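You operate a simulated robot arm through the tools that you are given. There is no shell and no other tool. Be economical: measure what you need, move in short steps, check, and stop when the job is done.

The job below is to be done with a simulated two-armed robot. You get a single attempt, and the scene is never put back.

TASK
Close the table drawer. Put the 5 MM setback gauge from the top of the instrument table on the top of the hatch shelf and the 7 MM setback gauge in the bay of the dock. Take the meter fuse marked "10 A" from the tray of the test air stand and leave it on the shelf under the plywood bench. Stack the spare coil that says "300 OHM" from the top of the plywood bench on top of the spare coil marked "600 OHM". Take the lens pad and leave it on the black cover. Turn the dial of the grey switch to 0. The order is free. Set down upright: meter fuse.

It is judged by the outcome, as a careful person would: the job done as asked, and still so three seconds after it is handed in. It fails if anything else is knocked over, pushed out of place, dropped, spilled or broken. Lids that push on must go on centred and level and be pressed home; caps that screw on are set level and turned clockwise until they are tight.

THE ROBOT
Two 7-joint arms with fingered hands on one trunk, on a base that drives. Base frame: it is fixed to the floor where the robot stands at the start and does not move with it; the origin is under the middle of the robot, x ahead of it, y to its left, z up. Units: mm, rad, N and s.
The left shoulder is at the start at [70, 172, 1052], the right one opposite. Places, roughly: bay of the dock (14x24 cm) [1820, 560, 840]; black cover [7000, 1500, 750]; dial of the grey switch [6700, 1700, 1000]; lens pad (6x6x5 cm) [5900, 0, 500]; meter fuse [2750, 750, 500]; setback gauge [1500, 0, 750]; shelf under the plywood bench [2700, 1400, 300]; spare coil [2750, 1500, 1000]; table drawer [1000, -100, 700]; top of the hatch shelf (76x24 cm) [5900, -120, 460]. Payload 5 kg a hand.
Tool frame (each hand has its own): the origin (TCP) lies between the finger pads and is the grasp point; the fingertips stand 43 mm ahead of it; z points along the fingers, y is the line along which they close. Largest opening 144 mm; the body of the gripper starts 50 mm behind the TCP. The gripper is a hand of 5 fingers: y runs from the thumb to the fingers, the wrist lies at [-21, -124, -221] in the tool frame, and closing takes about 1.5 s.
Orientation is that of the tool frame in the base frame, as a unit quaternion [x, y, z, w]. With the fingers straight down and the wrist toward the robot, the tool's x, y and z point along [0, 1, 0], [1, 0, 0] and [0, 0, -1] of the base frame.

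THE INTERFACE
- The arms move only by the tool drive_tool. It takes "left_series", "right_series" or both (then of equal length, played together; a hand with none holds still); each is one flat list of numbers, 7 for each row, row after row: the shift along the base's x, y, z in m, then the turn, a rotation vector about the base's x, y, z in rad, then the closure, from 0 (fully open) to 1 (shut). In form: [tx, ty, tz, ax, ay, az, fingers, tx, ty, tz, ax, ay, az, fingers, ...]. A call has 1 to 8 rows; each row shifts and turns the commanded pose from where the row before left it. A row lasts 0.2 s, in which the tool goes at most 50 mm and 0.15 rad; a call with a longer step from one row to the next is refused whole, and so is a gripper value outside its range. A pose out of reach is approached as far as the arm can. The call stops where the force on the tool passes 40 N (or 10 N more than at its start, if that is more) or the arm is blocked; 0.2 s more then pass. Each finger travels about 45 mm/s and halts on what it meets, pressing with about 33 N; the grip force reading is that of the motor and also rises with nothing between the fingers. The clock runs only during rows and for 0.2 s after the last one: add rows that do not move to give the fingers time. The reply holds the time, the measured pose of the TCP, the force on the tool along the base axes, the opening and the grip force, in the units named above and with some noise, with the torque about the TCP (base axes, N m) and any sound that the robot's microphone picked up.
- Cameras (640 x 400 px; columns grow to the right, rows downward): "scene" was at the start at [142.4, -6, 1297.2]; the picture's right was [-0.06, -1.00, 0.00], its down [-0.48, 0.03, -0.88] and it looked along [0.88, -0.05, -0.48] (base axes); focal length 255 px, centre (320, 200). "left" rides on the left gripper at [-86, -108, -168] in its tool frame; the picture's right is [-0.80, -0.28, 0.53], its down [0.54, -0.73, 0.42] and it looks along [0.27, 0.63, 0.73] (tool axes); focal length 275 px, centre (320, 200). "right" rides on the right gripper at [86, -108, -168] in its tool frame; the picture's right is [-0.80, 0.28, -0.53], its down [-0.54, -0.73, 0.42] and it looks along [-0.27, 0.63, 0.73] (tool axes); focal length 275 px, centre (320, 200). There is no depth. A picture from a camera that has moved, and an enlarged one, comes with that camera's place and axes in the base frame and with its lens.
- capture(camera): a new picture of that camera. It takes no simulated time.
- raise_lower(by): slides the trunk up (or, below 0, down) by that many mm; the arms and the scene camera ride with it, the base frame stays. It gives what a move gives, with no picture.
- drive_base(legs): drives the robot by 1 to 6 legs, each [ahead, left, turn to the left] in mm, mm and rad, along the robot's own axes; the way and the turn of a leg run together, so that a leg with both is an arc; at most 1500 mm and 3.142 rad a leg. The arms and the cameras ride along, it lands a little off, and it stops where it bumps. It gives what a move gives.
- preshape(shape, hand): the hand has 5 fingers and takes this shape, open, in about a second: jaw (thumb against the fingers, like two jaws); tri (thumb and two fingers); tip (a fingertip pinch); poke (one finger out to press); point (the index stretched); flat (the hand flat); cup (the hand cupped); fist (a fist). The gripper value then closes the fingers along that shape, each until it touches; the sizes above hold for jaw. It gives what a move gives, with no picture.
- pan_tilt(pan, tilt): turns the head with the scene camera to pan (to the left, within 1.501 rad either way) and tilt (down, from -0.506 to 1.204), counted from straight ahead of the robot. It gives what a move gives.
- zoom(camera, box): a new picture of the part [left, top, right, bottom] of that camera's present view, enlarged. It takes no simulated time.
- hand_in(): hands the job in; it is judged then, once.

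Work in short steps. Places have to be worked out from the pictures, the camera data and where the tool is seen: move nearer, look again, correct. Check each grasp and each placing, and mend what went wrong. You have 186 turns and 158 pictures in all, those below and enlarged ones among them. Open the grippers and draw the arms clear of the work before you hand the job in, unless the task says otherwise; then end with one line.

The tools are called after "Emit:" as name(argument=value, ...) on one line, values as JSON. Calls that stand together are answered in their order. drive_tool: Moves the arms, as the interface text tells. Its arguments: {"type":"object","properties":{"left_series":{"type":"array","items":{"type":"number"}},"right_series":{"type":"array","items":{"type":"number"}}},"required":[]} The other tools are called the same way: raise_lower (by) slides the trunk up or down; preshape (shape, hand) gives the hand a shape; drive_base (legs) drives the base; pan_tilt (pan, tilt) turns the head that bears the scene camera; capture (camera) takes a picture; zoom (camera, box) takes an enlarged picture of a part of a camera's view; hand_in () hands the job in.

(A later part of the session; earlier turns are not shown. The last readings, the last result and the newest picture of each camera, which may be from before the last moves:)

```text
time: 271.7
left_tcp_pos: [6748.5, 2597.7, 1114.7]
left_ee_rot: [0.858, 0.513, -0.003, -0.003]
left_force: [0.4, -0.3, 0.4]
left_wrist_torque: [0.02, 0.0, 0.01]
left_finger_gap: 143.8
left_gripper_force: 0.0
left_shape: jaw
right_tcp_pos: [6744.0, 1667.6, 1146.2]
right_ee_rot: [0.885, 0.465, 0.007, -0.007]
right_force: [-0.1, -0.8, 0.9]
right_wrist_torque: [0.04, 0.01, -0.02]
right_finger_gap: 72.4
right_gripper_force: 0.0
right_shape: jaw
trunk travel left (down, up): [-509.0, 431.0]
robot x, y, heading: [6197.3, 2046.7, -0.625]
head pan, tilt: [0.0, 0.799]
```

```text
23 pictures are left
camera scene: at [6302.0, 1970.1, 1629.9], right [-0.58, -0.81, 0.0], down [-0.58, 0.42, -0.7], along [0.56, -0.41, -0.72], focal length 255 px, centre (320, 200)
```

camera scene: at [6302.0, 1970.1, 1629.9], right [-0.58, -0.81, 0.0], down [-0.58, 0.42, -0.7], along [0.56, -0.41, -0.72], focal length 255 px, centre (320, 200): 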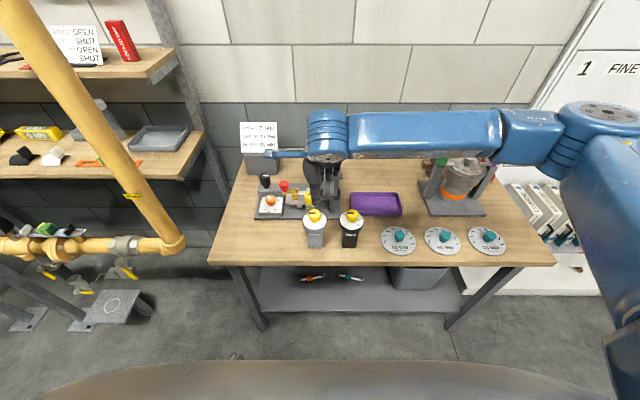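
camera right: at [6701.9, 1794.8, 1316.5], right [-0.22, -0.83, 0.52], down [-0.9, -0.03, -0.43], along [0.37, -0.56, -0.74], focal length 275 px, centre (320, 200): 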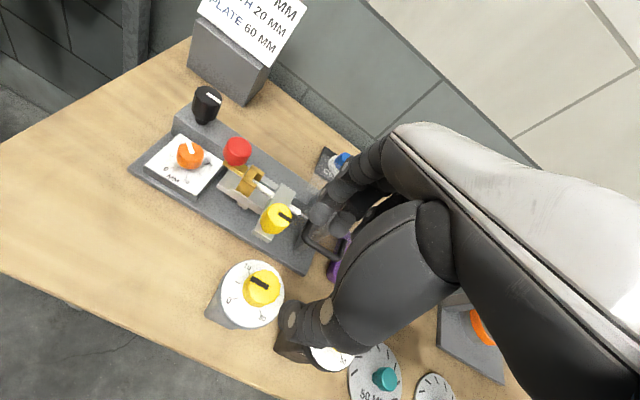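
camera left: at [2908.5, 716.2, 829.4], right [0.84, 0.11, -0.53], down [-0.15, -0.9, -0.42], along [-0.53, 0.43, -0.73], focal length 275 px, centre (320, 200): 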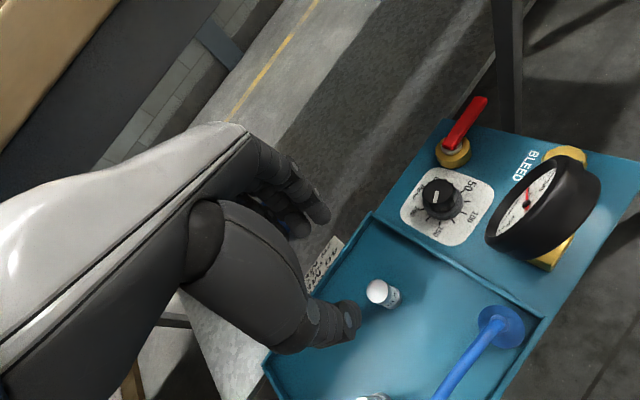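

Right above the dial (knob top ≈1016). I descend to z≈1042 and close on the knob.

Emit:
drive_tool(right_series=[0.001, 0.003, -0.04, 0, 0, 0, 0.5, 0, 0, -0.04, 0, 0, 0, 0.5, 0, 0, -0.023, 0, 0, 0, 0.5, 0, 0, 0, 0, 0, 0, 0.5])

Emit:
drive_tool(right_series=[0, 0, 0, 0, 0, 0, 0.7, 0, 0, 0, 0, 0, 0, 0.9, 0, 0, 0, 0, 0, 0, 0.9, 0, 0, 0, 0, 0, 0, 0.9, 0, 0, 0, 0, 0, 0, 0.9])

Emit:
zoom(camera="right", box=[200, 180, 400, 360])

```text
time: 272.7
left_tcp_pos: [6747.2, 2600.2, 1114.7]
left_ee_rot: [0.858, 0.514, -0.002, -0.002]
left_force: [0.5, 0.3, -0.2]
left_wrist_torque: [-0.01, -0.03, -0.01]
left_finger_gap: 143.8
left_gripper_force: 0.1
left_shape: jaw
right_tcp_pos: [6745.2, 1673.0, 1042.4]
right_ee_rot: [0.885, 0.465, 0.006, -0.006]
right_force: [0.8, 0.3, 0.1]
right_wrist_torque: [0.0, 0.01, -0.02]
right_finger_gap: 72.2
right_gripper_force: 0.1
right_shape: jaw
trunk travel left (down, up): [-509.0, 431.0]
robot x, y, heading: [6195.3, 2049.6, -0.628]
head pan, tilt: [0.0, 0.799]
```

```text
time: 273.9
left_tcp_pos: [6747.6, 2599.5, 1114.1]
left_ee_rot: [0.858, 0.514, -0.002, -0.002]
left_force: [0.2, -0.6, 0.5]
left_wrist_torque: [-0.01, 0.01, 0.01]
left_finger_gap: 143.9
left_gripper_force: 0.0
left_shape: jaw
right_tcp_pos: [6745.7, 1673.6, 1042.4]
right_ee_rot: [0.885, 0.465, 0.006, -0.007]
right_force: [0.1, 0.9, 0.5]
right_wrist_torque: [0.03, -0.05, -0.01]
right_finger_gap: 29.3
right_gripper_force: 32.8
right_shape: jaw
trunk travel left (down, up): [-509.0, 431.0]
robot x, y, heading: [6191.0, 2046.5, -0.625]
head pan, tilt: [0.0, 0.799]
```

```text
2.22 times, centred on (300, 270) of right
camera zoom: at [6703.1, 1801.0, 1211.8], right [-0.22, -0.83, 0.52], down [-0.9, -0.03, -0.43], along [0.37, -0.56, -0.74], focal length 612 px, centre (364, 44)
```

zoom: 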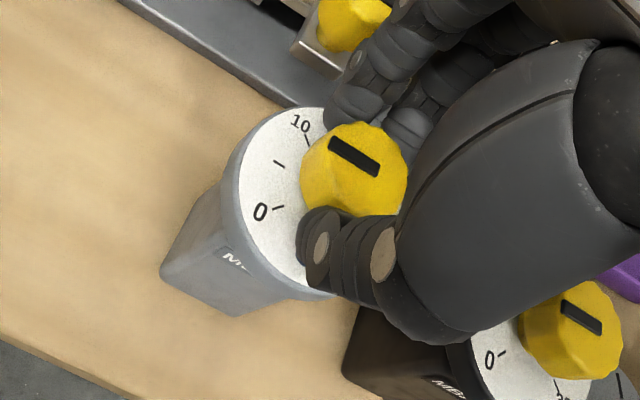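

The knob is held; the pointer is at 5 and 0 is 45° counter-clockwise. I rotate the hand +0.79 rad about the vertical.

Emit:
drive_tool(right_series=[0, 0, 0, 0, 0, 0.12, 0.9, 0, 0, 0, 0, 0, 0.13, 0.9, 0, 0, 0, 0, 0, 0.13, 0.9, 0, 0, 0, 0, 0, 0.13, 0.9, 0, 0, 0, 0, 0, 0.13, 0.9, 0, 0, 0, 0, 0, 0.13, 0.9, 0, 0, 0, 0, 0, 0, 0.9])

Emit:
zoom(camera="scene", box=[280, 190, 380, 260])

Emit:
zoom(camera="right", box=[200, 180, 400, 360])

```text
time: 275.5
left_tcp_pos: [6746.9, 2598.9, 1114.9]
left_ee_rot: [0.858, 0.513, -0.001, -0.003]
left_force: [-0.3, 0.0, -0.4]
left_wrist_torque: [0.01, -0.01, 0.02]
left_finger_gap: 143.9
left_gripper_force: 0.1
left_shape: jaw
right_tcp_pos: [6745.9, 1673.0, 1042.5]
right_ee_rot: [0.646, 0.763, 0.003, -0.01]
right_force: [0.6, 0.2, 0.1]
right_wrist_torque: [-0.02, -0.04, -0.01]
right_finger_gap: 29.1
right_gripper_force: 32.7
right_shape: jaw
trunk travel left (down, up): [-509.0, 431.0]
robot x, y, heading: [6193.8, 2047.4, -0.621]
head pan, tilt: [0.0, 0.799]
```

```text
5.71 times, centred on (330, 225) of scene
camera zoom: at [6301.8, 1971.5, 1629.8], right [-0.58, -0.81, 0.0], down [-0.58, 0.42, -0.7], along [0.57, -0.41, -0.72], focal length 1458 px, centre (263, 57)
```

zoom: 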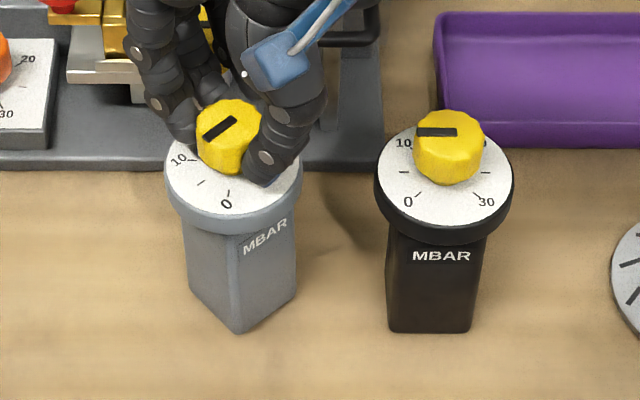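

```text
2.22 times, centred on (300, 270) of right
camera zoom: at [6624.4, 1735.7, 1212.5], right [0.42, -0.75, 0.52], down [-0.63, -0.65, -0.43], along [0.66, -0.15, -0.74], focal length 612 px, centre (364, 44)
```

zoom: 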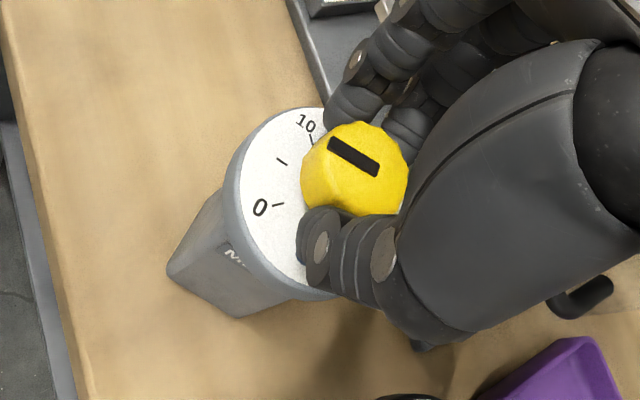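

The whole switch turned on the bench instead of the dial. I turn it back exactly, then will press down while turning so that the base holds.

Emit:
drive_tool(right_series=[0, 0, 0, 0, 0, -0.12, 0.9, 0, 0, 0, 0, 0, -0.13, 0.9, 0, 0, 0, 0, 0, -0.13, 0.9, 0, 0, 0, 0, 0, -0.13, 0.9, 0, 0, 0, 0, 0, -0.13, 0.9, 0, 0, 0, 0, 0, -0.13, 0.9, 0, 0, 0, 0, 0, 0, 0.9])

Emit:
drive_tool(right_series=[0, 0, -0.003, 0, 0, 0, 0.9, 0, 0, -0.002, 0, 0, 0, 0.9, 0, 0, -0.001, 0, 0, 0, 0.9, 0, 0, 0, 0, 0, 0, 0.9])

Emit:
zoom(camera="scene", box=[280, 190, 380, 260])

```text
time: 277.1
left_tcp_pos: [6748.8, 2598.8, 1113.8]
left_ee_rot: [0.858, 0.514, -0.002, -0.001]
left_force: [-0.3, 0.9, 0.4]
left_wrist_torque: [0.0, 0.0, 0.01]
left_finger_gap: 143.8
left_gripper_force: 0.1
left_shape: jaw
right_tcp_pos: [6745.9, 1672.1, 1042.3]
right_ee_rot: [0.886, 0.464, 0.005, -0.007]
right_force: [0.2, 0.6, 0.0]
right_wrist_torque: [0.04, -0.06, 0.01]
right_finger_gap: 28.9
right_gripper_force: 32.7
right_shape: jaw
trunk travel left (down, up): [-509.0, 431.0]
robot x, y, heading: [6191.3, 2049.6, -0.628]
head pan, tilt: [0.0, 0.799]
```

```text
time: 278.1
left_tcp_pos: [6746.1, 2601.9, 1115.1]
left_ee_rot: [0.858, 0.514, -0.002, -0.001]
left_force: [-0.3, 0.1, -0.4]
left_wrist_torque: [0.01, 0.01, 0.01]
left_finger_gap: 144.0
left_gripper_force: 0.0
left_shape: jaw
right_tcp_pos: [6744.3, 1676.0, 1040.3]
right_ee_rot: [0.885, 0.466, 0.01, -0.006]
right_force: [-4.1, 3.8, 31.5]
right_wrist_torque: [0.02, 0.07, 0.01]
right_finger_gap: 30.7
right_gripper_force: 32.9
right_shape: jaw
trunk travel left (down, up): [-509.0, 431.0]
robot x, y, heading: [6191.6, 2050.4, -0.626]
head pan, tilt: [0.0, 0.799]
```

```text
5.71 times, centred on (330, 225) of scene
camera zoom: at [6298.0, 1973.9, 1630.5], right [-0.58, -0.81, 0.0], down [-0.58, 0.42, -0.7], along [0.57, -0.41, -0.72], focal length 1458 px, centre (263, 57)
```

zoom: 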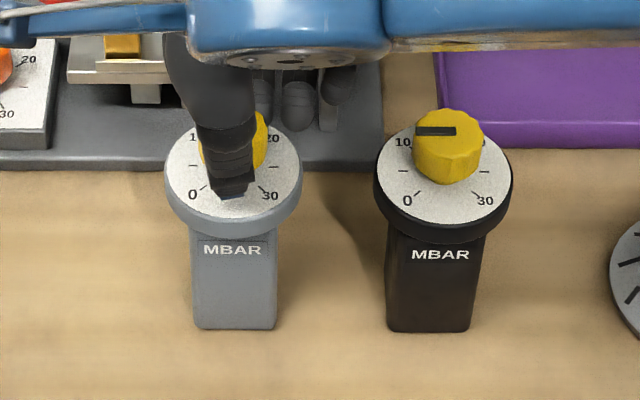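

The switch is back square, and I press with ~31 N. I turn a first +0.39 rad and check whether the base holds.

Emit:
drive_tool(right_series=[0, 0, 0, 0, 0, 0.08, 0.9, 0, 0, 0, 0, 0, 0.1, 0.9, 0, 0, 0, 0, 0, 0.1, 0.9, 0, 0, 0, 0, 0, 0.11, 0.9, 0, 0, 0, 0, 0, 0, 0.9])

Emit:
zoom(camera="scene", box=[280, 190, 380, 260])

```text
time: 279.3
left_tcp_pos: [6744.6, 2602.0, 1115.4]
left_ee_rot: [0.858, 0.514, -0.002, 0.0]
left_force: [-0.1, 0.0, -0.7]
left_wrist_torque: [-0.01, 0.0, 0.01]
left_finger_gap: 144.1
left_gripper_force: 0.1
left_shape: jaw
right_tcp_pos: [6742.7, 1676.9, 1040.5]
right_ee_rot: [0.778, 0.628, 0.006, -0.006]
right_force: [-8.2, 1.3, 38.1]
right_wrist_torque: [0.07, 0.17, -0.05]
right_finger_gap: 31.8
right_gripper_force: 33.3
right_shape: jaw
trunk travel left (down, up): [-509.0, 431.0]
robot x, y, heading: [6196.7, 2046.8, -0.622]
head pan, tilt: [0.0, 0.799]
```

```text
5.71 times, centred on (330, 225) of scene
camera zoom: at [6297.0, 1974.5, 1630.4], right [-0.58, -0.81, 0.0], down [-0.58, 0.42, -0.7], along [0.57, -0.41, -0.71], focal length 1458 px, centre (263, 57)
```

zoom: 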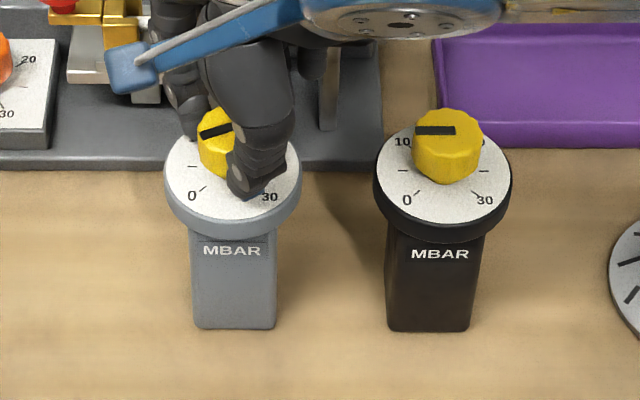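

The base holds and the dial turns. I ease slightly and turn the remaining +0.40 rad.

Emit:
drive_tool(right_series=[0, 0, 0.0005, 0, 0, 0.08, 0.9, 0, 0, 0, 0, 0, 0.1, 0.9, 0, 0, 0, 0, 0, 0.11, 0.9, 0, 0, 0, 0, 0, 0.11, 0.9, 0, 0, 0, 0, 0, 0, 0.9])

Emit:
zoom(camera="scene", box=[280, 190, 380, 260])

```text
time: 280.5
left_tcp_pos: [6746.4, 2601.4, 1114.8]
left_ee_rot: [0.858, 0.514, -0.002, 0.0]
left_force: [-0.1, 0.5, -0.2]
left_wrist_torque: [-0.02, 0.01, -0.01]
left_finger_gap: 144.0
left_gripper_force: 0.1
left_shape: jaw
right_tcp_pos: [6742.6, 1675.7, 1037.8]
right_ee_rot: [0.638, 0.77, 0.004, -0.008]
right_force: [-9.3, -0.5, 35.0]
right_wrist_torque: [0.0, 0.31, -0.06]
right_finger_gap: 31.9
right_gripper_force: 32.9
right_shape: jaw
trunk travel left (down, up): [-509.0, 431.0]
robot x, y, heading: [6196.2, 2048.1, -0.625]
head pan, tilt: [0.0, 0.799]
```

```text
5.71 times, centred on (330, 225) of scene
camera zoom: at [6297.1, 1973.8, 1630.3], right [-0.58, -0.81, 0.0], down [-0.58, 0.42, -0.7], along [0.57, -0.41, -0.71], focal length 1458 px, centre (263, 57)
```

zoom: 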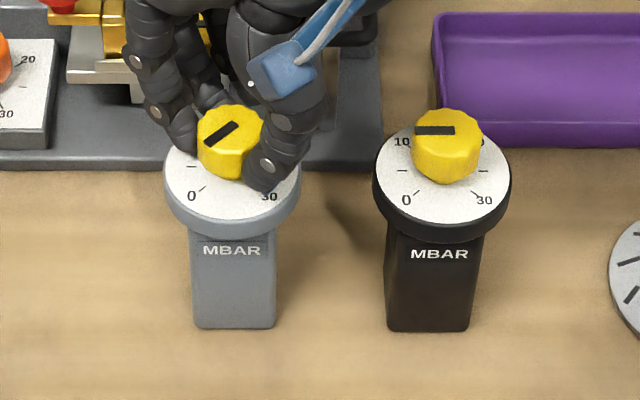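

I check the pointer precisely from the hand camera.

Emit:
zoom(camera="right", box=[240, 200, 360, 300])

Emit:
zoom(camera="scene", box=[300, 198, 340, 232])

```text
4.00 times, centred on (300, 250) of right
camera zoom: at [6620.0, 1735.2, 1208.7], right [0.43, -0.74, 0.52], down [-0.61, -0.66, -0.43], along [0.66, -0.14, -0.74], focal length 1101 px, centre (400, 0)
```

zoom: 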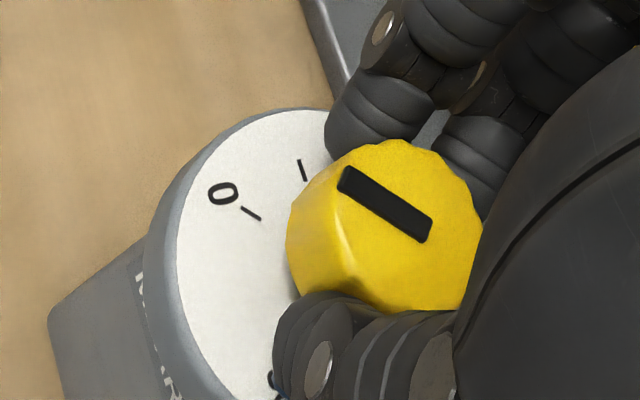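

```text
11.76 times, centred on (320, 215) of scene
camera zoom: at [6297.1, 1973.8, 1630.3], right [-0.58, -0.81, 0.0], down [-0.58, 0.42, -0.7], along [0.57, -0.41, -0.71], focal length 3001 px, centre (320, 24)
```

zoom: 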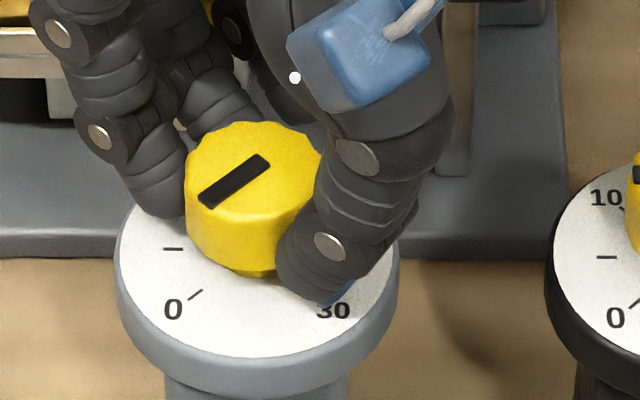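

The pointer mark is parallel to the 0 tick. I ease the pressure, open, and lift straight up.

Emit:
drive_tool(right_series=[0, 0, 0.002, 0, 0, 0, 0.8, 0, 0, 0, 0, 0, 0, 0.6, 0, 0, 0, 0, 0, 0, 0.5, 0, 0, 0, 0, 0, 0, 0.5, 0, 0, 0.03, 0, 0, 0, 0.5, 0, 0, 0.04, 0, 0, 0, 0.5, 0, 0, 0.045, 0, 0, 0, 0.5, 0, 0, 0.045, 0, 0, 0, 0.5])

Emit:
zoom(camera="scene", box=[260, 170, 420, 270])

```text
time: 282.3
left_tcp_pos: [6747.1, 2600.6, 1114.8]
left_ee_rot: [0.858, 0.513, -0.002, -0.003]
left_force: [-0.2, -0.2, 0.0]
left_wrist_torque: [-0.02, 0.02, -0.02]
left_finger_gap: 144.0
left_gripper_force: 0.0
left_shape: jaw
right_tcp_pos: [6745.0, 1675.6, 1196.9]
right_ee_rot: [0.639, 0.769, 0.004, -0.009]
right_force: [0.1, -0.5, -0.3]
right_wrist_torque: [0.0, -0.05, 0.0]
right_finger_gap: 71.6
right_gripper_force: 0.1
right_shape: jaw
trunk travel left (down, up): [-509.0, 431.0]
robot x, y, heading: [6192.3, 2051.2, -0.625]
head pan, tilt: [0.0, 0.799]
```

```text
4.00 times, centred on (340, 220) of scene
camera zoom: at [6301.0, 1972.3, 1629.9], right [-0.58, -0.81, 0.0], down [-0.58, 0.42, -0.7], along [0.57, -0.41, -0.72], focal length 1020 px, centre (240, 120)
```

zoom: 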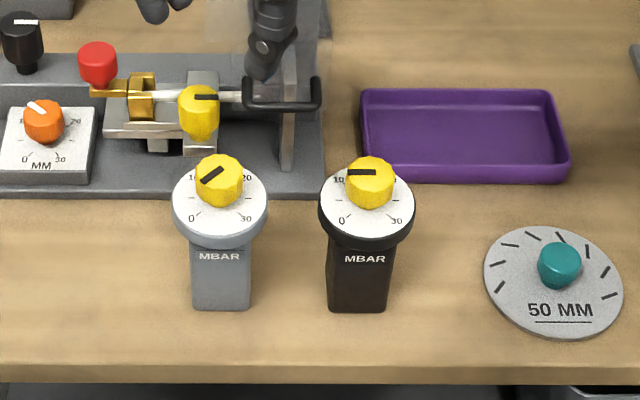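

The dial is at 0 and the switch stands square. Now back for the fuse with the right hand: back off, turn round and drive along to l≈2054 behind the benches.

Emit:
drive_base(legs=[[-450, 0, 0], [0, 0, 3.14], [0, 1500, 0], [0, 1500, 0], [0, 230, 0]])

Emit:
drive_tool(right_series=[0, 0, 0, 0, 0, -0.13, 0.5, 0, 0, 0, 0, 0, -0.13, 0.5, 0, 0, 0, 0, 0, -0.13, 0.5, 0, 0, 0, 0, 0, -0.13, 0.5, 0, 0, 0, 0, 0, -0.13, 0.5, 0, 0, 0, 0, 0, -0.13, 0.5])

```text
time: 307.8
left_tcp_pos: [3434.7, -908.2, 1116.2]
left_ee_rot: [-0.525, 0.851, -0.003, 0.001]
left_force: [-0.3, -1.2, -0.4]
left_wrist_torque: [-0.02, 0.01, 0.0]
left_finger_gap: 143.8
left_gripper_force: 0.1
left_shape: jaw
right_tcp_pos: [3411.1, 17.1, 1197.5]
right_ee_rot: [0.778, -0.628, 0.009, 0.004]
right_force: [-0.1, 1.4, -0.8]
right_wrist_torque: [-0.04, 0.01, -0.04]
right_finger_gap: 71.6
right_gripper_force: 0.0
right_shape: jaw
trunk travel left (down, up): [-509.0, 431.0]
robot x, y, heading: [3976.3, -343.0, 2.543]
head pan, tilt: [0.0, 0.799]
```

```text
time: 309.2
left_tcp_pos: [3433.4, -910.3, 1112.7]
left_ee_rot: [-0.524, 0.852, -0.001, 0.002]
left_force: [-0.2, -0.1, -0.2]
left_wrist_torque: [-0.01, -0.02, 0.03]
left_finger_gap: 143.9
left_gripper_force: 0.1
left_shape: jaw
right_tcp_pos: [3409.8, 13.9, 1198.1]
right_ee_rot: [-0.48, 0.877, -0.006, -0.006]
right_force: [-0.6, -1.0, -0.1]
right_wrist_torque: [0.03, 0.01, -0.01]
right_finger_gap: 71.5
right_gripper_force: 0.1
right_shape: jaw
trunk travel left (down, up): [-509.0, 431.0]
robot x, y, heading: [3972.4, -341.7, 2.539]
head pan, tilt: [0.0, 0.799]
```

I turn slightly, drive 950 mm toward the stand, and look.

Emit:
drive_base(legs=[[0, 0, -0.024], [950, 0, 0]])

Emit:
pan_tilt(pan=-0.15, tilt=0.85)

Emit:
capture(camera="scene")

```text
time: 314.5
left_tcp_pos: [2646.7, -336.8, 1114.6]
left_ee_rot: [-0.513, 0.859, -0.002, 0.002]
left_force: [-0.4, -0.5, 0.2]
left_wrist_torque: [0.02, 0.0, 0.01]
left_finger_gap: 144.1
left_gripper_force: 0.1
left_shape: jaw
right_tcp_pos: [2653.0, 587.7, 1196.8]
right_ee_rot: [-0.467, 0.884, -0.007, -0.006]
right_force: [0.4, -0.6, -0.3]
right_wrist_torque: [0.03, 0.0, 0.05]
right_finger_gap: 71.6
right_gripper_force: 0.0
right_shape: jaw
trunk travel left (down, up): [-509.0, 431.0]
robot x, y, heading: [3203.6, 210.8, 2.516]
head pan, tilt: [0.0, 0.799]
```

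```text
time: 315.2
left_tcp_pos: [2647.1, -337.2, 1114.3]
left_ee_rot: [-0.511, 0.859, -0.002, 0.002]
left_force: [-0.1, 0.8, 0.6]
left_wrist_torque: [0.01, -0.02, -0.02]
left_finger_gap: 143.7
left_gripper_force: 0.1
left_shape: jaw
right_tcp_pos: [2652.5, 586.8, 1197.5]
right_ee_rot: [-0.466, 0.885, -0.008, -0.006]
right_force: [0.0, 0.2, -0.3]
right_wrist_torque: [0.02, -0.02, 0.0]
right_finger_gap: 71.6
right_gripper_force: 0.0
right_shape: jaw
trunk travel left (down, up): [-509.0, 431.0]
robot x, y, heading: [3202.3, 213.5, 2.514]
head pan, tilt: [-0.15, 0.85]
```

```text
13 pictures are left
camera scene: at [3106.8, 296.3, 1625.8], right [0.7, 0.71, 0.0], down [0.54, -0.53, -0.66], along [-0.47, 0.46, -0.75], focal length 255 px, centre (320, 200)
```

scene: 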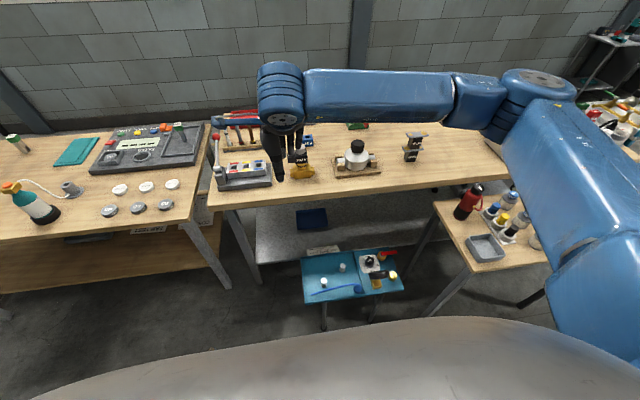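

I shift 120 mm left for elbow clearance, lower the trunk 150, and bring the right hand over the 10 A fuse.

Emit:
drive_base(legs=[[0, 120, 0]])

Emit:
raise_lower(by=-150)

```text
time: 316.5
left_tcp_pos: [2577.5, -432.5, 1115.2]
left_ee_rot: [-0.511, 0.859, -0.002, 0.002]
left_force: [-1.1, 0.0, -1.1]
left_wrist_torque: [0.02, 0.0, 0.0]
left_finger_gap: 143.8
left_gripper_force: 0.1
left_shape: jaw
right_tcp_pos: [2583.5, 492.9, 1198.5]
right_ee_rot: [-0.467, 0.884, -0.007, -0.007]
right_force: [0.7, 0.0, -0.7]
right_wrist_torque: [-0.04, 0.01, -0.01]
right_finger_gap: 71.4
right_gripper_force: 0.2
right_shape: jaw
trunk travel left (down, up): [-509.0, 431.0]
robot x, y, heading: [3133.3, 115.2, 2.513]
head pan, tilt: [-0.15, 0.85]
```

```text
time: 318.2
left_tcp_pos: [2575.1, -432.9, 964.7]
left_ee_rot: [-0.511, 0.859, -0.002, 0.002]
left_force: [0.5, -0.2, -0.1]
left_wrist_torque: [-0.02, -0.01, 0.01]
left_finger_gap: 144.0
left_gripper_force: 0.0
left_shape: jaw
right_tcp_pos: [2583.5, 490.8, 1047.9]
right_ee_rot: [-0.468, 0.884, -0.008, -0.006]
right_force: [-1.3, 0.2, 0.3]
right_wrist_torque: [0.0, 0.0, 0.01]
right_finger_gap: 71.6
right_gripper_force: 0.1
right_shape: jaw
trunk travel left (down, up): [-359.0, 581.0]
robot x, y, heading: [3132.6, 115.9, 2.511]
head pan, tilt: [-0.15, 0.85]
```

Emit:
drive_tool(right_series=[0.0248, 0.035, 0, 0, 0, 0, 0.5, 0.0248, 0.035, 0, 0, 0, 0, 0.5, 0.0248, 0.035, 0, 0, 0, 0, 0.5, 0.0248, 0.035, 0, 0, 0, 0, 0.5, 0.0248, 0.035, 0, 0, 0, 0, 0.5, 0.0248, 0.035, 0, 0, 0, 0, 0.5, 0.0248, 0.035, 0, 0, 0, 0, 0.5, 0.0248, 0.035, 0, 0, 0, 0, 0.5])

Emit:
drive_tool(right_series=[0, 0, -0.048, 0, 0, 0, 0.5, 0, 0, -0.048, 0, 0, 0, 0.5, 0, 0, -0.048, 0, 0, 0, 0.5, 0, 0, -0.048, 0, 0, 0, 0.5, 0, 0, -0.048, 0, 0, 0, 0.5, 0, 0, -0.048, 0, 0, 0, 0.5, 0, 0, -0.048, 0, 0, 0, 0.5, 0, 0, -0.048, 0, 0, 0, 0.5])

Emit:
capture(camera="right")

Emit:
capture(camera="scene")

```text
time: 320.0
left_tcp_pos: [2577.3, -432.9, 966.2]
left_ee_rot: [-0.512, 0.859, -0.001, 0.002]
left_force: [0.9, 0.0, 0.2]
left_wrist_torque: [-0.01, 0.06, 0.05]
left_finger_gap: 143.9
left_gripper_force: 0.2
left_shape: jaw
right_tcp_pos: [2784.1, 773.6, 1048.4]
right_ee_rot: [-0.468, 0.884, -0.007, -0.007]
right_force: [0.7, -1.1, -0.9]
right_wrist_torque: [-0.03, 0.0, -0.02]
right_finger_gap: 71.6
right_gripper_force: 0.0
right_shape: jaw
trunk travel left (down, up): [-359.0, 581.0]
robot x, y, heading: [3131.5, 114.1, 2.514]
head pan, tilt: [-0.15, 0.85]
```

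```text
time: 321.8
left_tcp_pos: [2575.1, -431.5, 965.5]
left_ee_rot: [-0.511, 0.86, -0.002, 0.002]
left_force: [-0.1, 0.6, -0.3]
left_wrist_torque: [-0.02, 0.02, 0.02]
left_finger_gap: 143.9
left_gripper_force: 0.0
left_shape: jaw
right_tcp_pos: [2781.0, 772.7, 660.8]
right_ee_rot: [-0.466, 0.885, -0.006, -0.006]
right_force: [-0.2, 0.0, 0.0]
right_wrist_torque: [-0.01, -0.07, 0.06]
right_finger_gap: 71.7
right_gripper_force: 0.0
right_shape: jaw
trunk travel left (down, up): [-359.0, 581.0]
robot x, y, heading: [3134.6, 115.0, 2.515]
head pan, tilt: [-0.15, 0.85]
```

```text
12 pictures are left
camera right: at [2822.3, 641.3, 830.2], right [0.22, 0.83, 0.52], down [0.9, 0.03, -0.43], along [-0.37, 0.56, -0.74], focal length 275 px, centre (320, 200)
```

right: 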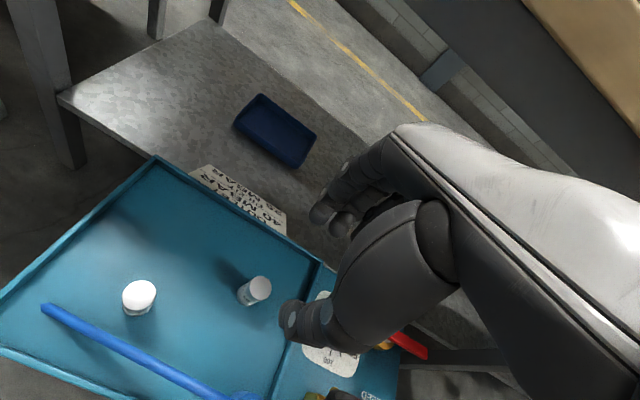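

```text
11 pictures are left
camera scene: at [3036.7, 200.5, 1475.9], right [0.7, 0.71, 0.0], down [0.53, -0.53, -0.66], along [-0.47, 0.46, -0.75], focal length 255 px, centre (320, 200)
```

scene: 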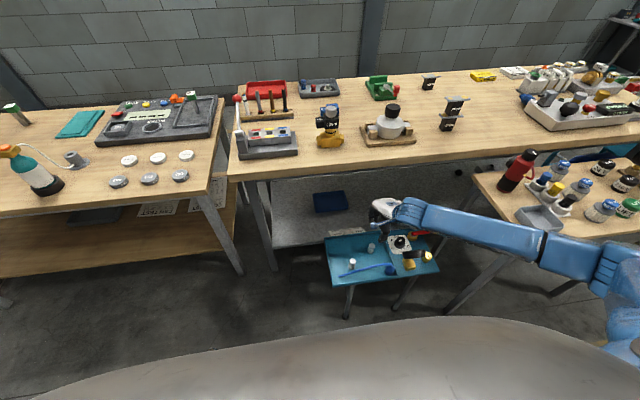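

My right forearm would come close to the side bench while descending. I lift, and go to the earlier turned stance (heading ≈2.05), where the right arm has free room.

Emit:
drive_tool(right_series=[0, 0, 0.048, 0, 0, 0, 0.5, 0, 0, 0.048, 0, 0, 0, 0.5, 0, 0, 0.048, 0, 0, 0, 0.5, 0, 0, 0.048, 0, 0, 0, 0.5, 0, 0, 0.048, 0, 0, 0, 0.5, 0, 0, 0.048, 0, 0, 0, 0.5])

Emit:
drive_base(legs=[[73, 162, 0], [0, 0, -0.46]])

```text
time: 323.2
left_tcp_pos: [2575.8, -433.8, 963.6]
left_ee_rot: [-0.511, 0.859, -0.002, 0.003]
left_force: [-0.1, -0.3, -0.6]
left_wrist_torque: [0.01, -0.02, -0.02]
left_finger_gap: 144.0
left_gripper_force: 0.1
left_shape: jaw
right_tcp_pos: [2782.7, 768.8, 952.6]
right_ee_rot: [-0.467, 0.884, -0.008, -0.005]
right_force: [-0.7, -0.7, 0.0]
right_wrist_torque: [-0.01, -0.02, -0.03]
right_finger_gap: 71.7
right_gripper_force: 0.1
right_shape: jaw
trunk travel left (down, up): [-359.0, 581.0]
robot x, y, heading: [3133.2, 114.5, 2.51]
head pan, tilt: [-0.15, 0.85]
```

```text
time: 326.0
left_tcp_pos: [2237.2, -214.8, 964.9]
left_ee_rot: [-0.301, 0.954, -0.002, 0.001]
left_force: [-0.6, 0.2, 0.1]
left_wrist_torque: [0.02, 0.01, 0.0]
left_finger_gap: 143.8
left_gripper_force: 0.1
left_shape: jaw
right_tcp_pos: [2956.2, 769.3, 951.8]
right_ee_rot: [-0.253, 0.967, -0.006, -0.007]
right_force: [0.7, 0.0, 0.0]
right_wrist_torque: [-0.05, 0.03, -0.04]
right_finger_gap: 71.8
right_gripper_force: 0.1
right_shape: jaw
trunk travel left (down, up): [-359.0, 581.0]
robot x, y, heading: [2979.0, 28.3, 2.051]
head pan, tilt: [-0.15, 0.85]
```

Good. I move the hand over the fuse and down to z≈640, then check both views.

Emit:
drive_tool(right_series=[-0.0437, 0.0005, 0, 0, 0, 0, 0.5, -0.0437, 0.0005, 0, 0, 0, 0, 0.5, -0.0437, 0.0005, 0, 0, 0, 0, 0.5, -0.0437, 0.0005, 0, 0, 0, 0, 0.5, 0, 0, -0.048, 0, 0, 0, 0.5, 0, 0, -0.048, 0, 0, 0, 0.5, 0, 0, -0.048, 0, 0, 0, 0.5, 0, 0, -0.048, 0, 0, 0, 0.5])

Emit:
drive_tool(right_series=[0, 0, -0.048, 0, 0, 0, 0.5, 0, 0, -0.048, 0, 0, 0, 0.5, 0, 0, -0.025, 0, 0, 0, 0.5, 0, 0, 0, 0, 0, 0, 0.5])

Emit:
capture(camera="right")

Emit:
capture(camera="scene")

```text
time: 327.8
left_tcp_pos: [2235.8, -215.2, 965.4]
left_ee_rot: [-0.301, 0.954, -0.002, 0.002]
left_force: [-0.4, 0.6, 0.1]
left_wrist_torque: [-0.05, -0.04, 0.01]
left_finger_gap: 144.0
left_gripper_force: 0.1
left_shape: jaw
right_tcp_pos: [2782.0, 771.7, 758.9]
right_ee_rot: [-0.252, 0.968, -0.006, -0.009]
right_force: [-0.7, 1.6, 0.8]
right_wrist_torque: [-0.04, 0.01, 0.01]
right_finger_gap: 71.9
right_gripper_force: 0.0
right_shape: jaw
trunk travel left (down, up): [-359.0, 581.0]
robot x, y, heading: [2980.3, 26.4, 2.052]
head pan, tilt: [-0.15, 0.85]
```

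```text
time: 328.8
left_tcp_pos: [2237.9, -215.4, 964.5]
left_ee_rot: [-0.302, 0.953, -0.002, 0.001]
left_force: [-0.6, 0.1, 0.4]
left_wrist_torque: [-0.02, 0.04, -0.03]
left_finger_gap: 143.7
left_gripper_force: 0.1
left_shape: jaw
right_tcp_pos: [2781.5, 769.8, 637.5]
right_ee_rot: [-0.252, 0.968, -0.004, -0.009]
right_force: [-0.8, 0.2, -0.7]
right_wrist_torque: [-0.04, -0.01, -0.04]
right_finger_gap: 71.8
right_gripper_force: 0.0
right_shape: jaw
trunk travel left (down, up): [-359.0, 581.0]
robot x, y, heading: [2983.8, 30.0, 2.051]
head pan, tilt: [-0.15, 0.85]
```

```text
10 pictures are left
camera right: at [2762.0, 634.4, 807.5], right [0.56, 0.64, 0.52], down [0.82, -0.37, -0.43], along [-0.08, 0.67, -0.74], focal length 275 px, centre (320, 200)
```

right: 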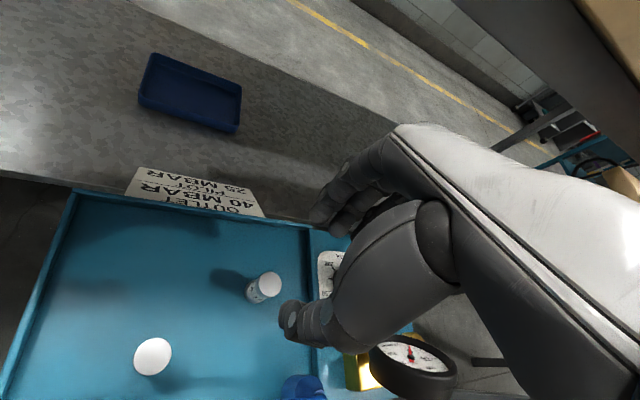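

```text
9 pictures are left
camera scene: at [2931.9, 146.1, 1475.9], right [0.95, 0.33, 0.0], down [0.24, -0.71, -0.66], along [-0.21, 0.62, -0.75], focal length 255 px, centre (320, 200)
```

scene: 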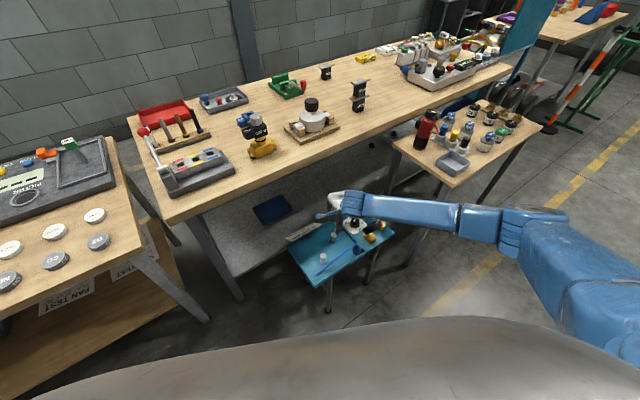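

The arm has room and the fuse is centred under the hand. Descend to z≈514 and close.

Emit:
drive_tool(right_series=[0, -0.002, -0.04, 0, 0, 0, 0.5, 0, -0.001, -0.04, 0, 0, 0, 0.5, 0, 0, -0.03, 0, 0, 0, 0.5, 0, 0, -0.013, 0, 0, 0, 0.5, 0, 0, 0, 0, 0, 0, 0.5])

Emit:
zoom(camera="right", box=[180, 180, 400, 380])

```text
time: 330.0
left_tcp_pos: [2236.7, -216.4, 964.2]
left_ee_rot: [-0.301, 0.954, -0.003, 0.001]
left_force: [0.4, 0.0, 0.3]
left_wrist_torque: [0.0, 0.0, -0.01]
left_finger_gap: 144.1
left_gripper_force: 0.1
left_shape: jaw
right_tcp_pos: [2782.3, 768.3, 513.8]
right_ee_rot: [-0.253, 0.967, -0.005, -0.01]
right_force: [-0.2, 0.2, -0.2]
right_wrist_torque: [0.06, 0.0, 0.01]
right_finger_gap: 71.7
right_gripper_force: 0.1
right_shape: jaw
trunk travel left (down, up): [-359.0, 581.0]
robot x, y, heading: [2979.2, 26.3, 2.053]
head pan, tilt: [-0.15, 0.85]
```

```text
2.00 times, centred on (290, 280) of right
camera zoom: at [2761.5, 632.6, 684.5], right [0.56, 0.64, 0.52], down [0.82, -0.37, -0.43], along [-0.08, 0.67, -0.74], focal length 551 px, centre (380, 40)
```

zoom: 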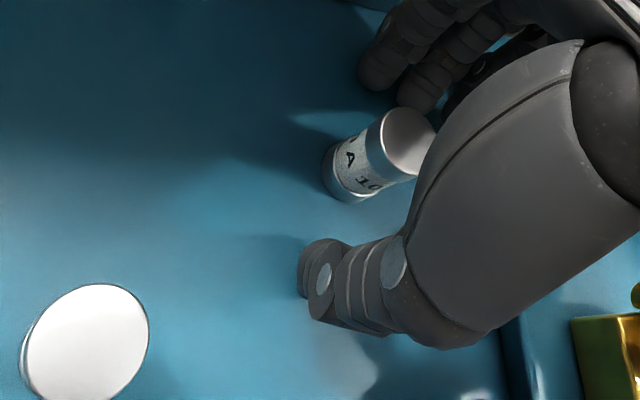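

The fuse stands between thumb and fingers. I close, then lift.

Emit:
drive_tool(right_series=[0, 0, 0, 0, 0, 0, 0.65, 0, 0, 0, 0, 0, 0, 0.8, 0, 0, 0, 0, 0, 0, 1, 0, 0, 0, 0, 0, 0, 1, 0, 0, 0, 0, 0, 0, 1, 0, 0, 0, 0, 0, 0, 1])

Emit:
drive_tool(right_series=[0, 0, 0.02, 0, 0, 0, 1, 0, 0, 0.04, 0, 0, 0, 1, 0, 0, 0.045, 0, 0, 0, 1, 0, 0, 0.045, 0, 0, 0, 1, 0, 0, 0.045, 0, 0, 0, 1, 0, 0, 0.045, 0, 0, 0, 1])

Emit:
zoom(camera="right", box=[180, 140, 420, 380])

```text
time: 331.4
left_tcp_pos: [2237.3, -216.3, 965.6]
left_ee_rot: [-0.301, 0.954, -0.002, 0.001]
left_force: [-0.5, 0.0, -0.3]
left_wrist_torque: [-0.01, -0.04, 0.01]
left_finger_gap: 144.1
left_gripper_force: 0.0
left_shape: jaw
right_tcp_pos: [2781.0, 768.7, 514.0]
right_ee_rot: [-0.253, 0.967, -0.005, -0.008]
right_force: [0.0, -1.0, 0.5]
right_wrist_torque: [0.01, -0.03, -0.02]
right_finger_gap: 17.9
right_gripper_force: 33.1
right_shape: jaw
trunk travel left (down, up): [-359.0, 581.0]
robot x, y, heading: [2982.2, 27.0, 2.053]
head pan, tilt: [-0.15, 0.85]
```

```text
time: 332.8
left_tcp_pos: [2237.1, -217.4, 963.6]
left_ee_rot: [-0.301, 0.953, -0.002, 0.002]
left_force: [-1.1, -0.5, -0.3]
left_wrist_torque: [0.02, 0.02, 0.01]
left_finger_gap: 143.7
left_gripper_force: 0.1
left_shape: jaw
right_tcp_pos: [2780.7, 767.2, 760.0]
right_ee_rot: [-0.254, 0.967, -0.005, -0.008]
right_force: [-0.6, -1.1, -1.3]
right_wrist_torque: [0.09, 0.04, -0.04]
right_finger_gap: 18.3
right_gripper_force: 33.0
right_shape: jaw
trunk travel left (down, up): [-359.0, 581.0]
robot x, y, heading: [2980.1, 31.0, 2.06]
head pan, tilt: [-0.15, 0.85]
```

```text
1.67 times, centred on (300, 260) of right
camera zoom: at [2759.9, 631.5, 929.0], right [0.56, 0.64, 0.52], down [0.82, -0.37, -0.43], along [-0.08, 0.67, -0.74], focal length 459 px, centre (353, 100)
```

zoom: 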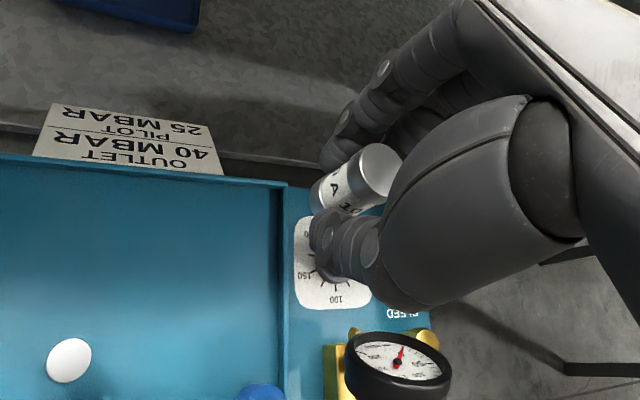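

The fuse is held upright. I draw the hand back, then drive 340 mm left and turn slightly to face the free shelf strip left of the stand.

Emit:
drive_tool(right_series=[0.0184, -0.0355, 0, 0, 0, 0, 1, 0.0184, -0.0355, 0, 0, 0, 0, 1, 0.0184, -0.0355, 0, 0, 0, 0, 1, 0.0184, -0.0355, 0, 0, 0, 0, 1, 0.0184, -0.0355, 0, 0, 0, 0, 1])

Emit:
drive_base(legs=[[17, 340, 0], [0, 0, 0.147]])

Emit:
raise_lower(by=-290)

Emit:
capture(camera="scene")

```text
time: 334.0
left_tcp_pos: [2237.8, -217.1, 964.7]
left_ee_rot: [-0.301, 0.954, -0.002, 0.002]
left_force: [0.2, -0.2, -1.1]
left_wrist_torque: [0.01, 0.0, 0.01]
left_finger_gap: 143.9
left_gripper_force: 0.0
left_shape: jaw
right_tcp_pos: [2872.9, 592.3, 759.4]
right_ee_rot: [-0.253, 0.967, -0.003, -0.008]
right_force: [1.4, 0.2, -1.1]
right_wrist_torque: [0.05, 0.0, 0.02]
right_finger_gap: 18.0
right_gripper_force: 32.7
right_shape: jaw
trunk travel left (down, up): [-359.0, 581.0]
robot x, y, heading: [2980.4, 25.0, 2.055]
head pan, tilt: [-0.15, 0.85]
```

```text
time: 336.9
left_tcp_pos: [1977.8, -467.2, 964.4]
left_ee_rot: [-0.373, 0.928, -0.002, 0.003]
left_force: [0.0, -0.1, -0.6]
left_wrist_torque: [0.07, 0.02, 0.02]
left_finger_gap: 144.0
left_gripper_force: 0.0
left_shape: jaw
right_tcp_pos: [2483.0, 428.4, 758.7]
right_ee_rot: [-0.325, 0.946, -0.006, -0.007]
right_force: [0.1, -0.2, -0.8]
right_wrist_torque: [0.05, -0.03, 0.02]
right_finger_gap: 18.1
right_gripper_force: 33.2
right_shape: jaw
trunk travel left (down, up): [-359.0, 581.0]
robot x, y, heading: [2676.7, -111.0, 2.205]
head pan, tilt: [-0.15, 0.85]
```

```text
time: 339.8
left_tcp_pos: [1979.4, -466.8, 674.6]
left_ee_rot: [-0.374, 0.927, -0.002, 0.002]
left_force: [0.2, -0.1, 0.3]
left_wrist_torque: [-0.03, 0.0, -0.03]
left_finger_gap: 143.9
left_gripper_force: 0.1
left_shape: jaw
right_tcp_pos: [2485.0, 430.6, 468.0]
right_ee_rot: [-0.326, 0.945, -0.006, -0.007]
right_force: [-0.5, 0.2, -0.6]
right_wrist_torque: [-0.01, 0.02, -0.03]
right_finger_gap: 18.1
right_gripper_force: 32.9
right_shape: jaw
trunk travel left (down, up): [-69.0, 871.0]
robot x, y, heading: [2675.1, -115.1, 2.203]
head pan, tilt: [-0.15, 0.85]
```

```text
6 pictures are left
camera scene: at [2610.0, -3.0, 1185.9], right [0.89, 0.47, 0.0], down [0.35, -0.67, -0.66], along [-0.31, 0.58, -0.75], focal length 255 px, centre (320, 200)
```

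scene: 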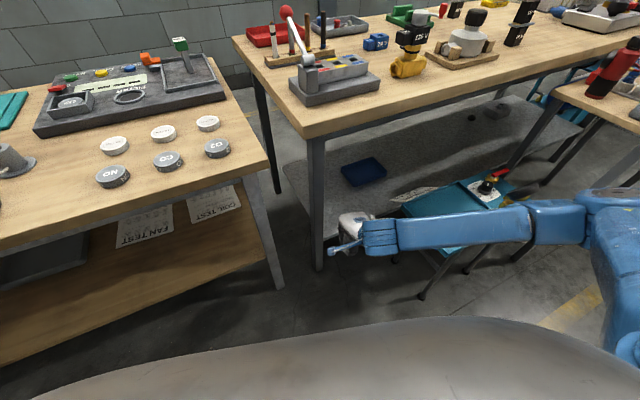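

The bench leg is at about l≈1776; I move the hand 114 mm along the bench, clear of the leg, and look with the hand camera.

Emit:
drive_tool(right_series=[0.0222, 0.0308, -0.01, 0, 0, 0, 1, 0.0222, 0.0308, -0.01, 0, 0, 0, 1, 0.0222, 0.0308, -0.01, 0, 0, 0, 1, 0, 0, 0, 0, 0, 0, 1])

Emit:
capture(camera="right")

```text
time: 340.8
left_tcp_pos: [1977.4, -466.3, 674.4]
left_ee_rot: [-0.374, 0.927, -0.002, 0.002]
left_force: [0.6, 0.4, 0.0]
left_wrist_torque: [0.01, -0.02, -0.02]
left_finger_gap: 143.8
left_gripper_force: 0.1
left_shape: jaw
right_tcp_pos: [2553.0, 522.6, 436.1]
right_ee_rot: [-0.326, 0.945, -0.007, -0.007]
right_force: [0.3, -0.3, -1.4]
right_wrist_torque: [0.03, -0.01, -0.02]
right_finger_gap: 18.1
right_gripper_force: 33.4
right_shape: jaw
trunk travel left (down, up): [-69.0, 871.0]
robot x, y, heading: [2676.8, -111.3, 2.202]
head pan, tilt: [-0.15, 0.85]
```

```text
5 pictures are left
camera right: at [2553.5, 384.9, 607.6], right [0.46, 0.72, 0.52], down [0.87, -0.24, -0.43], along [-0.18, 0.65, -0.74], focal length 275 px, centre (320, 200)
```

right: 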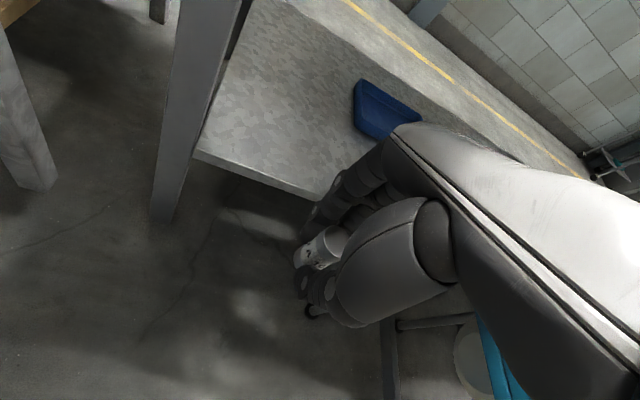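

The shelf's free strip is ahead of the hand, edge at a≈1600–1620. I move the fuse 237 mm inward, at height above the shelf.

Emit:
drive_tool(right_series=[-0.0321, 0.0231, 0, 0, 0, 0, 1, -0.0321, 0.0231, 0, 0, 0, 0, 1, -0.0321, 0.0231, 0, 0, 0, 0, 1, -0.0321, 0.0231, 0, 0, 0, 0, 1, -0.0321, 0.0231, 0, 0, 0, 0, 1, -0.0321, 0.0231, 0, 0, 0, 0, 1, 0, 0, 0, 0, 0, 0, 1])

Emit:
capture(camera="right")

```text
time: 342.4
left_tcp_pos: [1980.0, -464.8, 674.6]
left_ee_rot: [-0.374, 0.928, -0.003, 0.001]
left_force: [-0.1, 0.3, -0.4]
left_wrist_torque: [-0.01, 0.02, 0.0]
left_finger_gap: 143.7
left_gripper_force: 0.1
left_shape: jaw
right_tcp_pos: [2361.7, 660.8, 438.6]
right_ee_rot: [-0.326, 0.945, -0.006, -0.008]
right_force: [7.7, 0.1, -0.5]
right_wrist_torque: [-0.15, 1.22, 1.02]
right_finger_gap: 17.9
right_gripper_force: 33.6
right_shape: jaw
trunk travel left (down, up): [-69.0, 871.0]
robot x, y, heading: [2676.2, -105.9, 2.207]
head pan, tilt: [-0.15, 0.85]
```

```text
4 pictures are left
camera right: at [2360.7, 523.0, 607.6], right [0.46, 0.72, 0.52], down [0.87, -0.24, -0.43], along [-0.18, 0.65, -0.74], focal length 275 px, centre (320, 200)
```

right: 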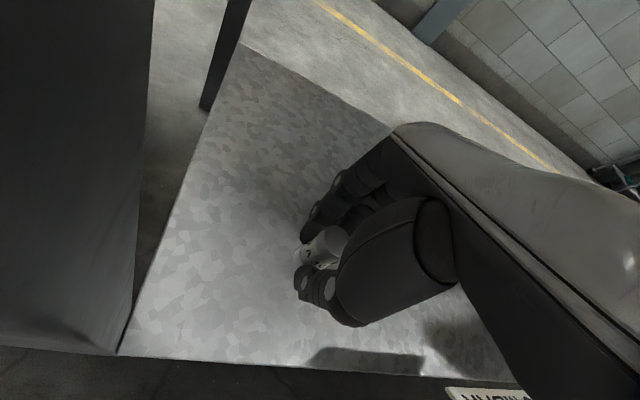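

The hand lightly touches the bench leg on its left (7.7 N). I shift 35 mm to the right, away from it.

Emit:
drive_tool(right_series=[0.0103, 0.0142, 0, 0, 0, 0, 1, 0.0103, 0.0142, 0, 0, 0, 0, 1, 0, 0, 0, 0, 0, 0, 1])

```text
time: 343.2
left_tcp_pos: [1978.2, -466.3, 675.1]
left_ee_rot: [-0.374, 0.928, -0.002, 0.002]
left_force: [0.6, -0.1, -0.6]
left_wrist_torque: [0.0, -0.02, 0.04]
left_finger_gap: 143.9
left_gripper_force: 0.1
left_shape: jaw
right_tcp_pos: [2380.5, 688.0, 436.7]
right_ee_rot: [-0.326, 0.945, -0.005, -0.008]
right_force: [0.0, -0.3, -0.3]
right_wrist_torque: [-0.02, -0.03, 0.01]
right_finger_gap: 18.1
right_gripper_force: 33.0
right_shape: jaw
trunk travel left (down, up): [-69.0, 871.0]
robot x, y, heading: [2678.6, -112.7, 2.202]
head pan, tilt: [-0.15, 0.85]
```

Free. Now I lower toward the shelf.

Emit:
drive_tool(right_series=[0, 0, -0.035, 0, 0, 0, 1, 0, 0, -0.025, 0, 0, 0, 1, 0, 0, -0.01, 0, 0, 0, 1, 0, 0, -0.005, 0, 0, 0, 1, 0, 0, -0.004, 0, 0, 0, 1, 0, 0, 0, 0, 0, 0, 1])

```text
time: 344.6
left_tcp_pos: [1978.8, -466.4, 674.9]
left_ee_rot: [-0.373, 0.928, -0.003, 0.002]
left_force: [-0.2, -0.3, 0.1]
left_wrist_torque: [0.02, 0.01, 0.03]
left_finger_gap: 144.1
left_gripper_force: 0.0
left_shape: jaw
right_tcp_pos: [2379.3, 688.7, 358.1]
right_ee_rot: [-0.325, 0.946, -0.006, -0.007]
right_force: [-0.8, -0.3, -0.4]
right_wrist_torque: [0.0, 0.0, 0.02]
right_finger_gap: 17.9
right_gripper_force: 32.5
right_shape: jaw
trunk travel left (down, up): [-69.0, 871.0]
robot x, y, heading: [2675.4, -110.3, 2.205]
head pan, tilt: [-0.15, 0.85]
```

Emit:
drive_tool(right_series=[0, 0, -0.003, 0, 0, 0, 1, 0, 0, -0.003, 0, 0, 0, 1, 0, 0, -0.003, 0, 0, 0, 1, 0, 0, -0.003, 0, 0, 0, 1, 0, 0, 0, 0, 0, 0, 1])

```text
time: 345.8
left_tcp_pos: [1979.7, -467.6, 674.4]
left_ee_rot: [-0.373, 0.928, -0.002, 0.002]
left_force: [0.2, 0.2, -0.2]
left_wrist_torque: [0.01, -0.04, -0.02]
left_finger_gap: 144.2
left_gripper_force: 0.1
left_shape: jaw
right_tcp_pos: [2379.4, 689.5, 346.8]
right_ee_rot: [-0.327, 0.945, -0.007, -0.007]
right_force: [0.2, -0.3, -0.3]
right_wrist_torque: [0.02, -0.01, -0.01]
right_finger_gap: 18.2
right_gripper_force: 32.5
right_shape: jaw
trunk travel left (down, up): [-69.0, 871.0]
robot x, y, heading: [2676.7, -110.9, 2.21]
head pan, tilt: [-0.15, 0.85]
```

Still free; I keep going down by 3 mm steps.

Emit:
drive_tool(right_series=[0, 0, -0.003, 0, 0, 0, 1, 0, 0, -0.003, 0, 0, 0, 1, 0, 0, -0.003, 0, 0, 0, 1, 0, 0, -0.003, 0, 0, 0, 1, 0, 0, 0, 0, 0, 0, 1])

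Emit:
zoom(camera="right", box=[180, 180, 420, 380])

```text
time: 347.0
left_tcp_pos: [1978.6, -466.7, 674.5]
left_ee_rot: [-0.374, 0.928, -0.002, 0.003]
left_force: [0.3, -0.2, 0.7]
left_wrist_torque: [0.0, -0.01, 0.01]
left_finger_gap: 143.9
left_gripper_force: 0.0
left_shape: jaw
right_tcp_pos: [2380.3, 689.7, 334.5]
right_ee_rot: [-0.326, 0.945, -0.006, -0.007]
right_force: [0.1, 0.4, -0.6]
right_wrist_torque: [-0.01, -0.01, 0.0]
right_finger_gap: 17.8
right_gripper_force: 32.6
right_shape: jaw
trunk travel left (down, up): [-69.0, 871.0]
robot x, y, heading: [2671.7, -110.9, 2.2]
head pan, tilt: [-0.15, 0.85]
```

```text
2.00 times, centred on (300, 280) of right
camera zoom: at [2380.4, 552.5, 504.0], right [0.46, 0.72, 0.52], down [0.87, -0.24, -0.43], along [-0.18, 0.65, -0.74], focal length 551 px, centre (360, 40)
```

zoom: 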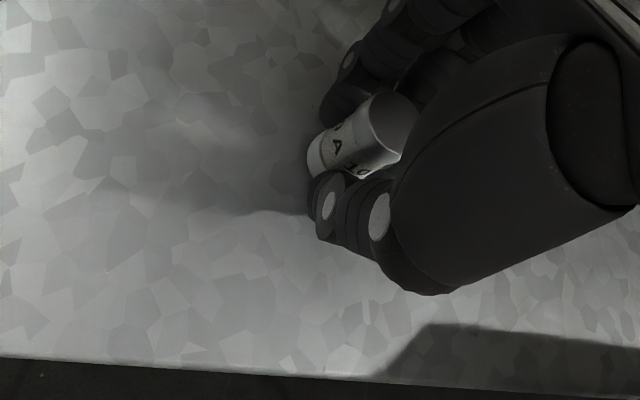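

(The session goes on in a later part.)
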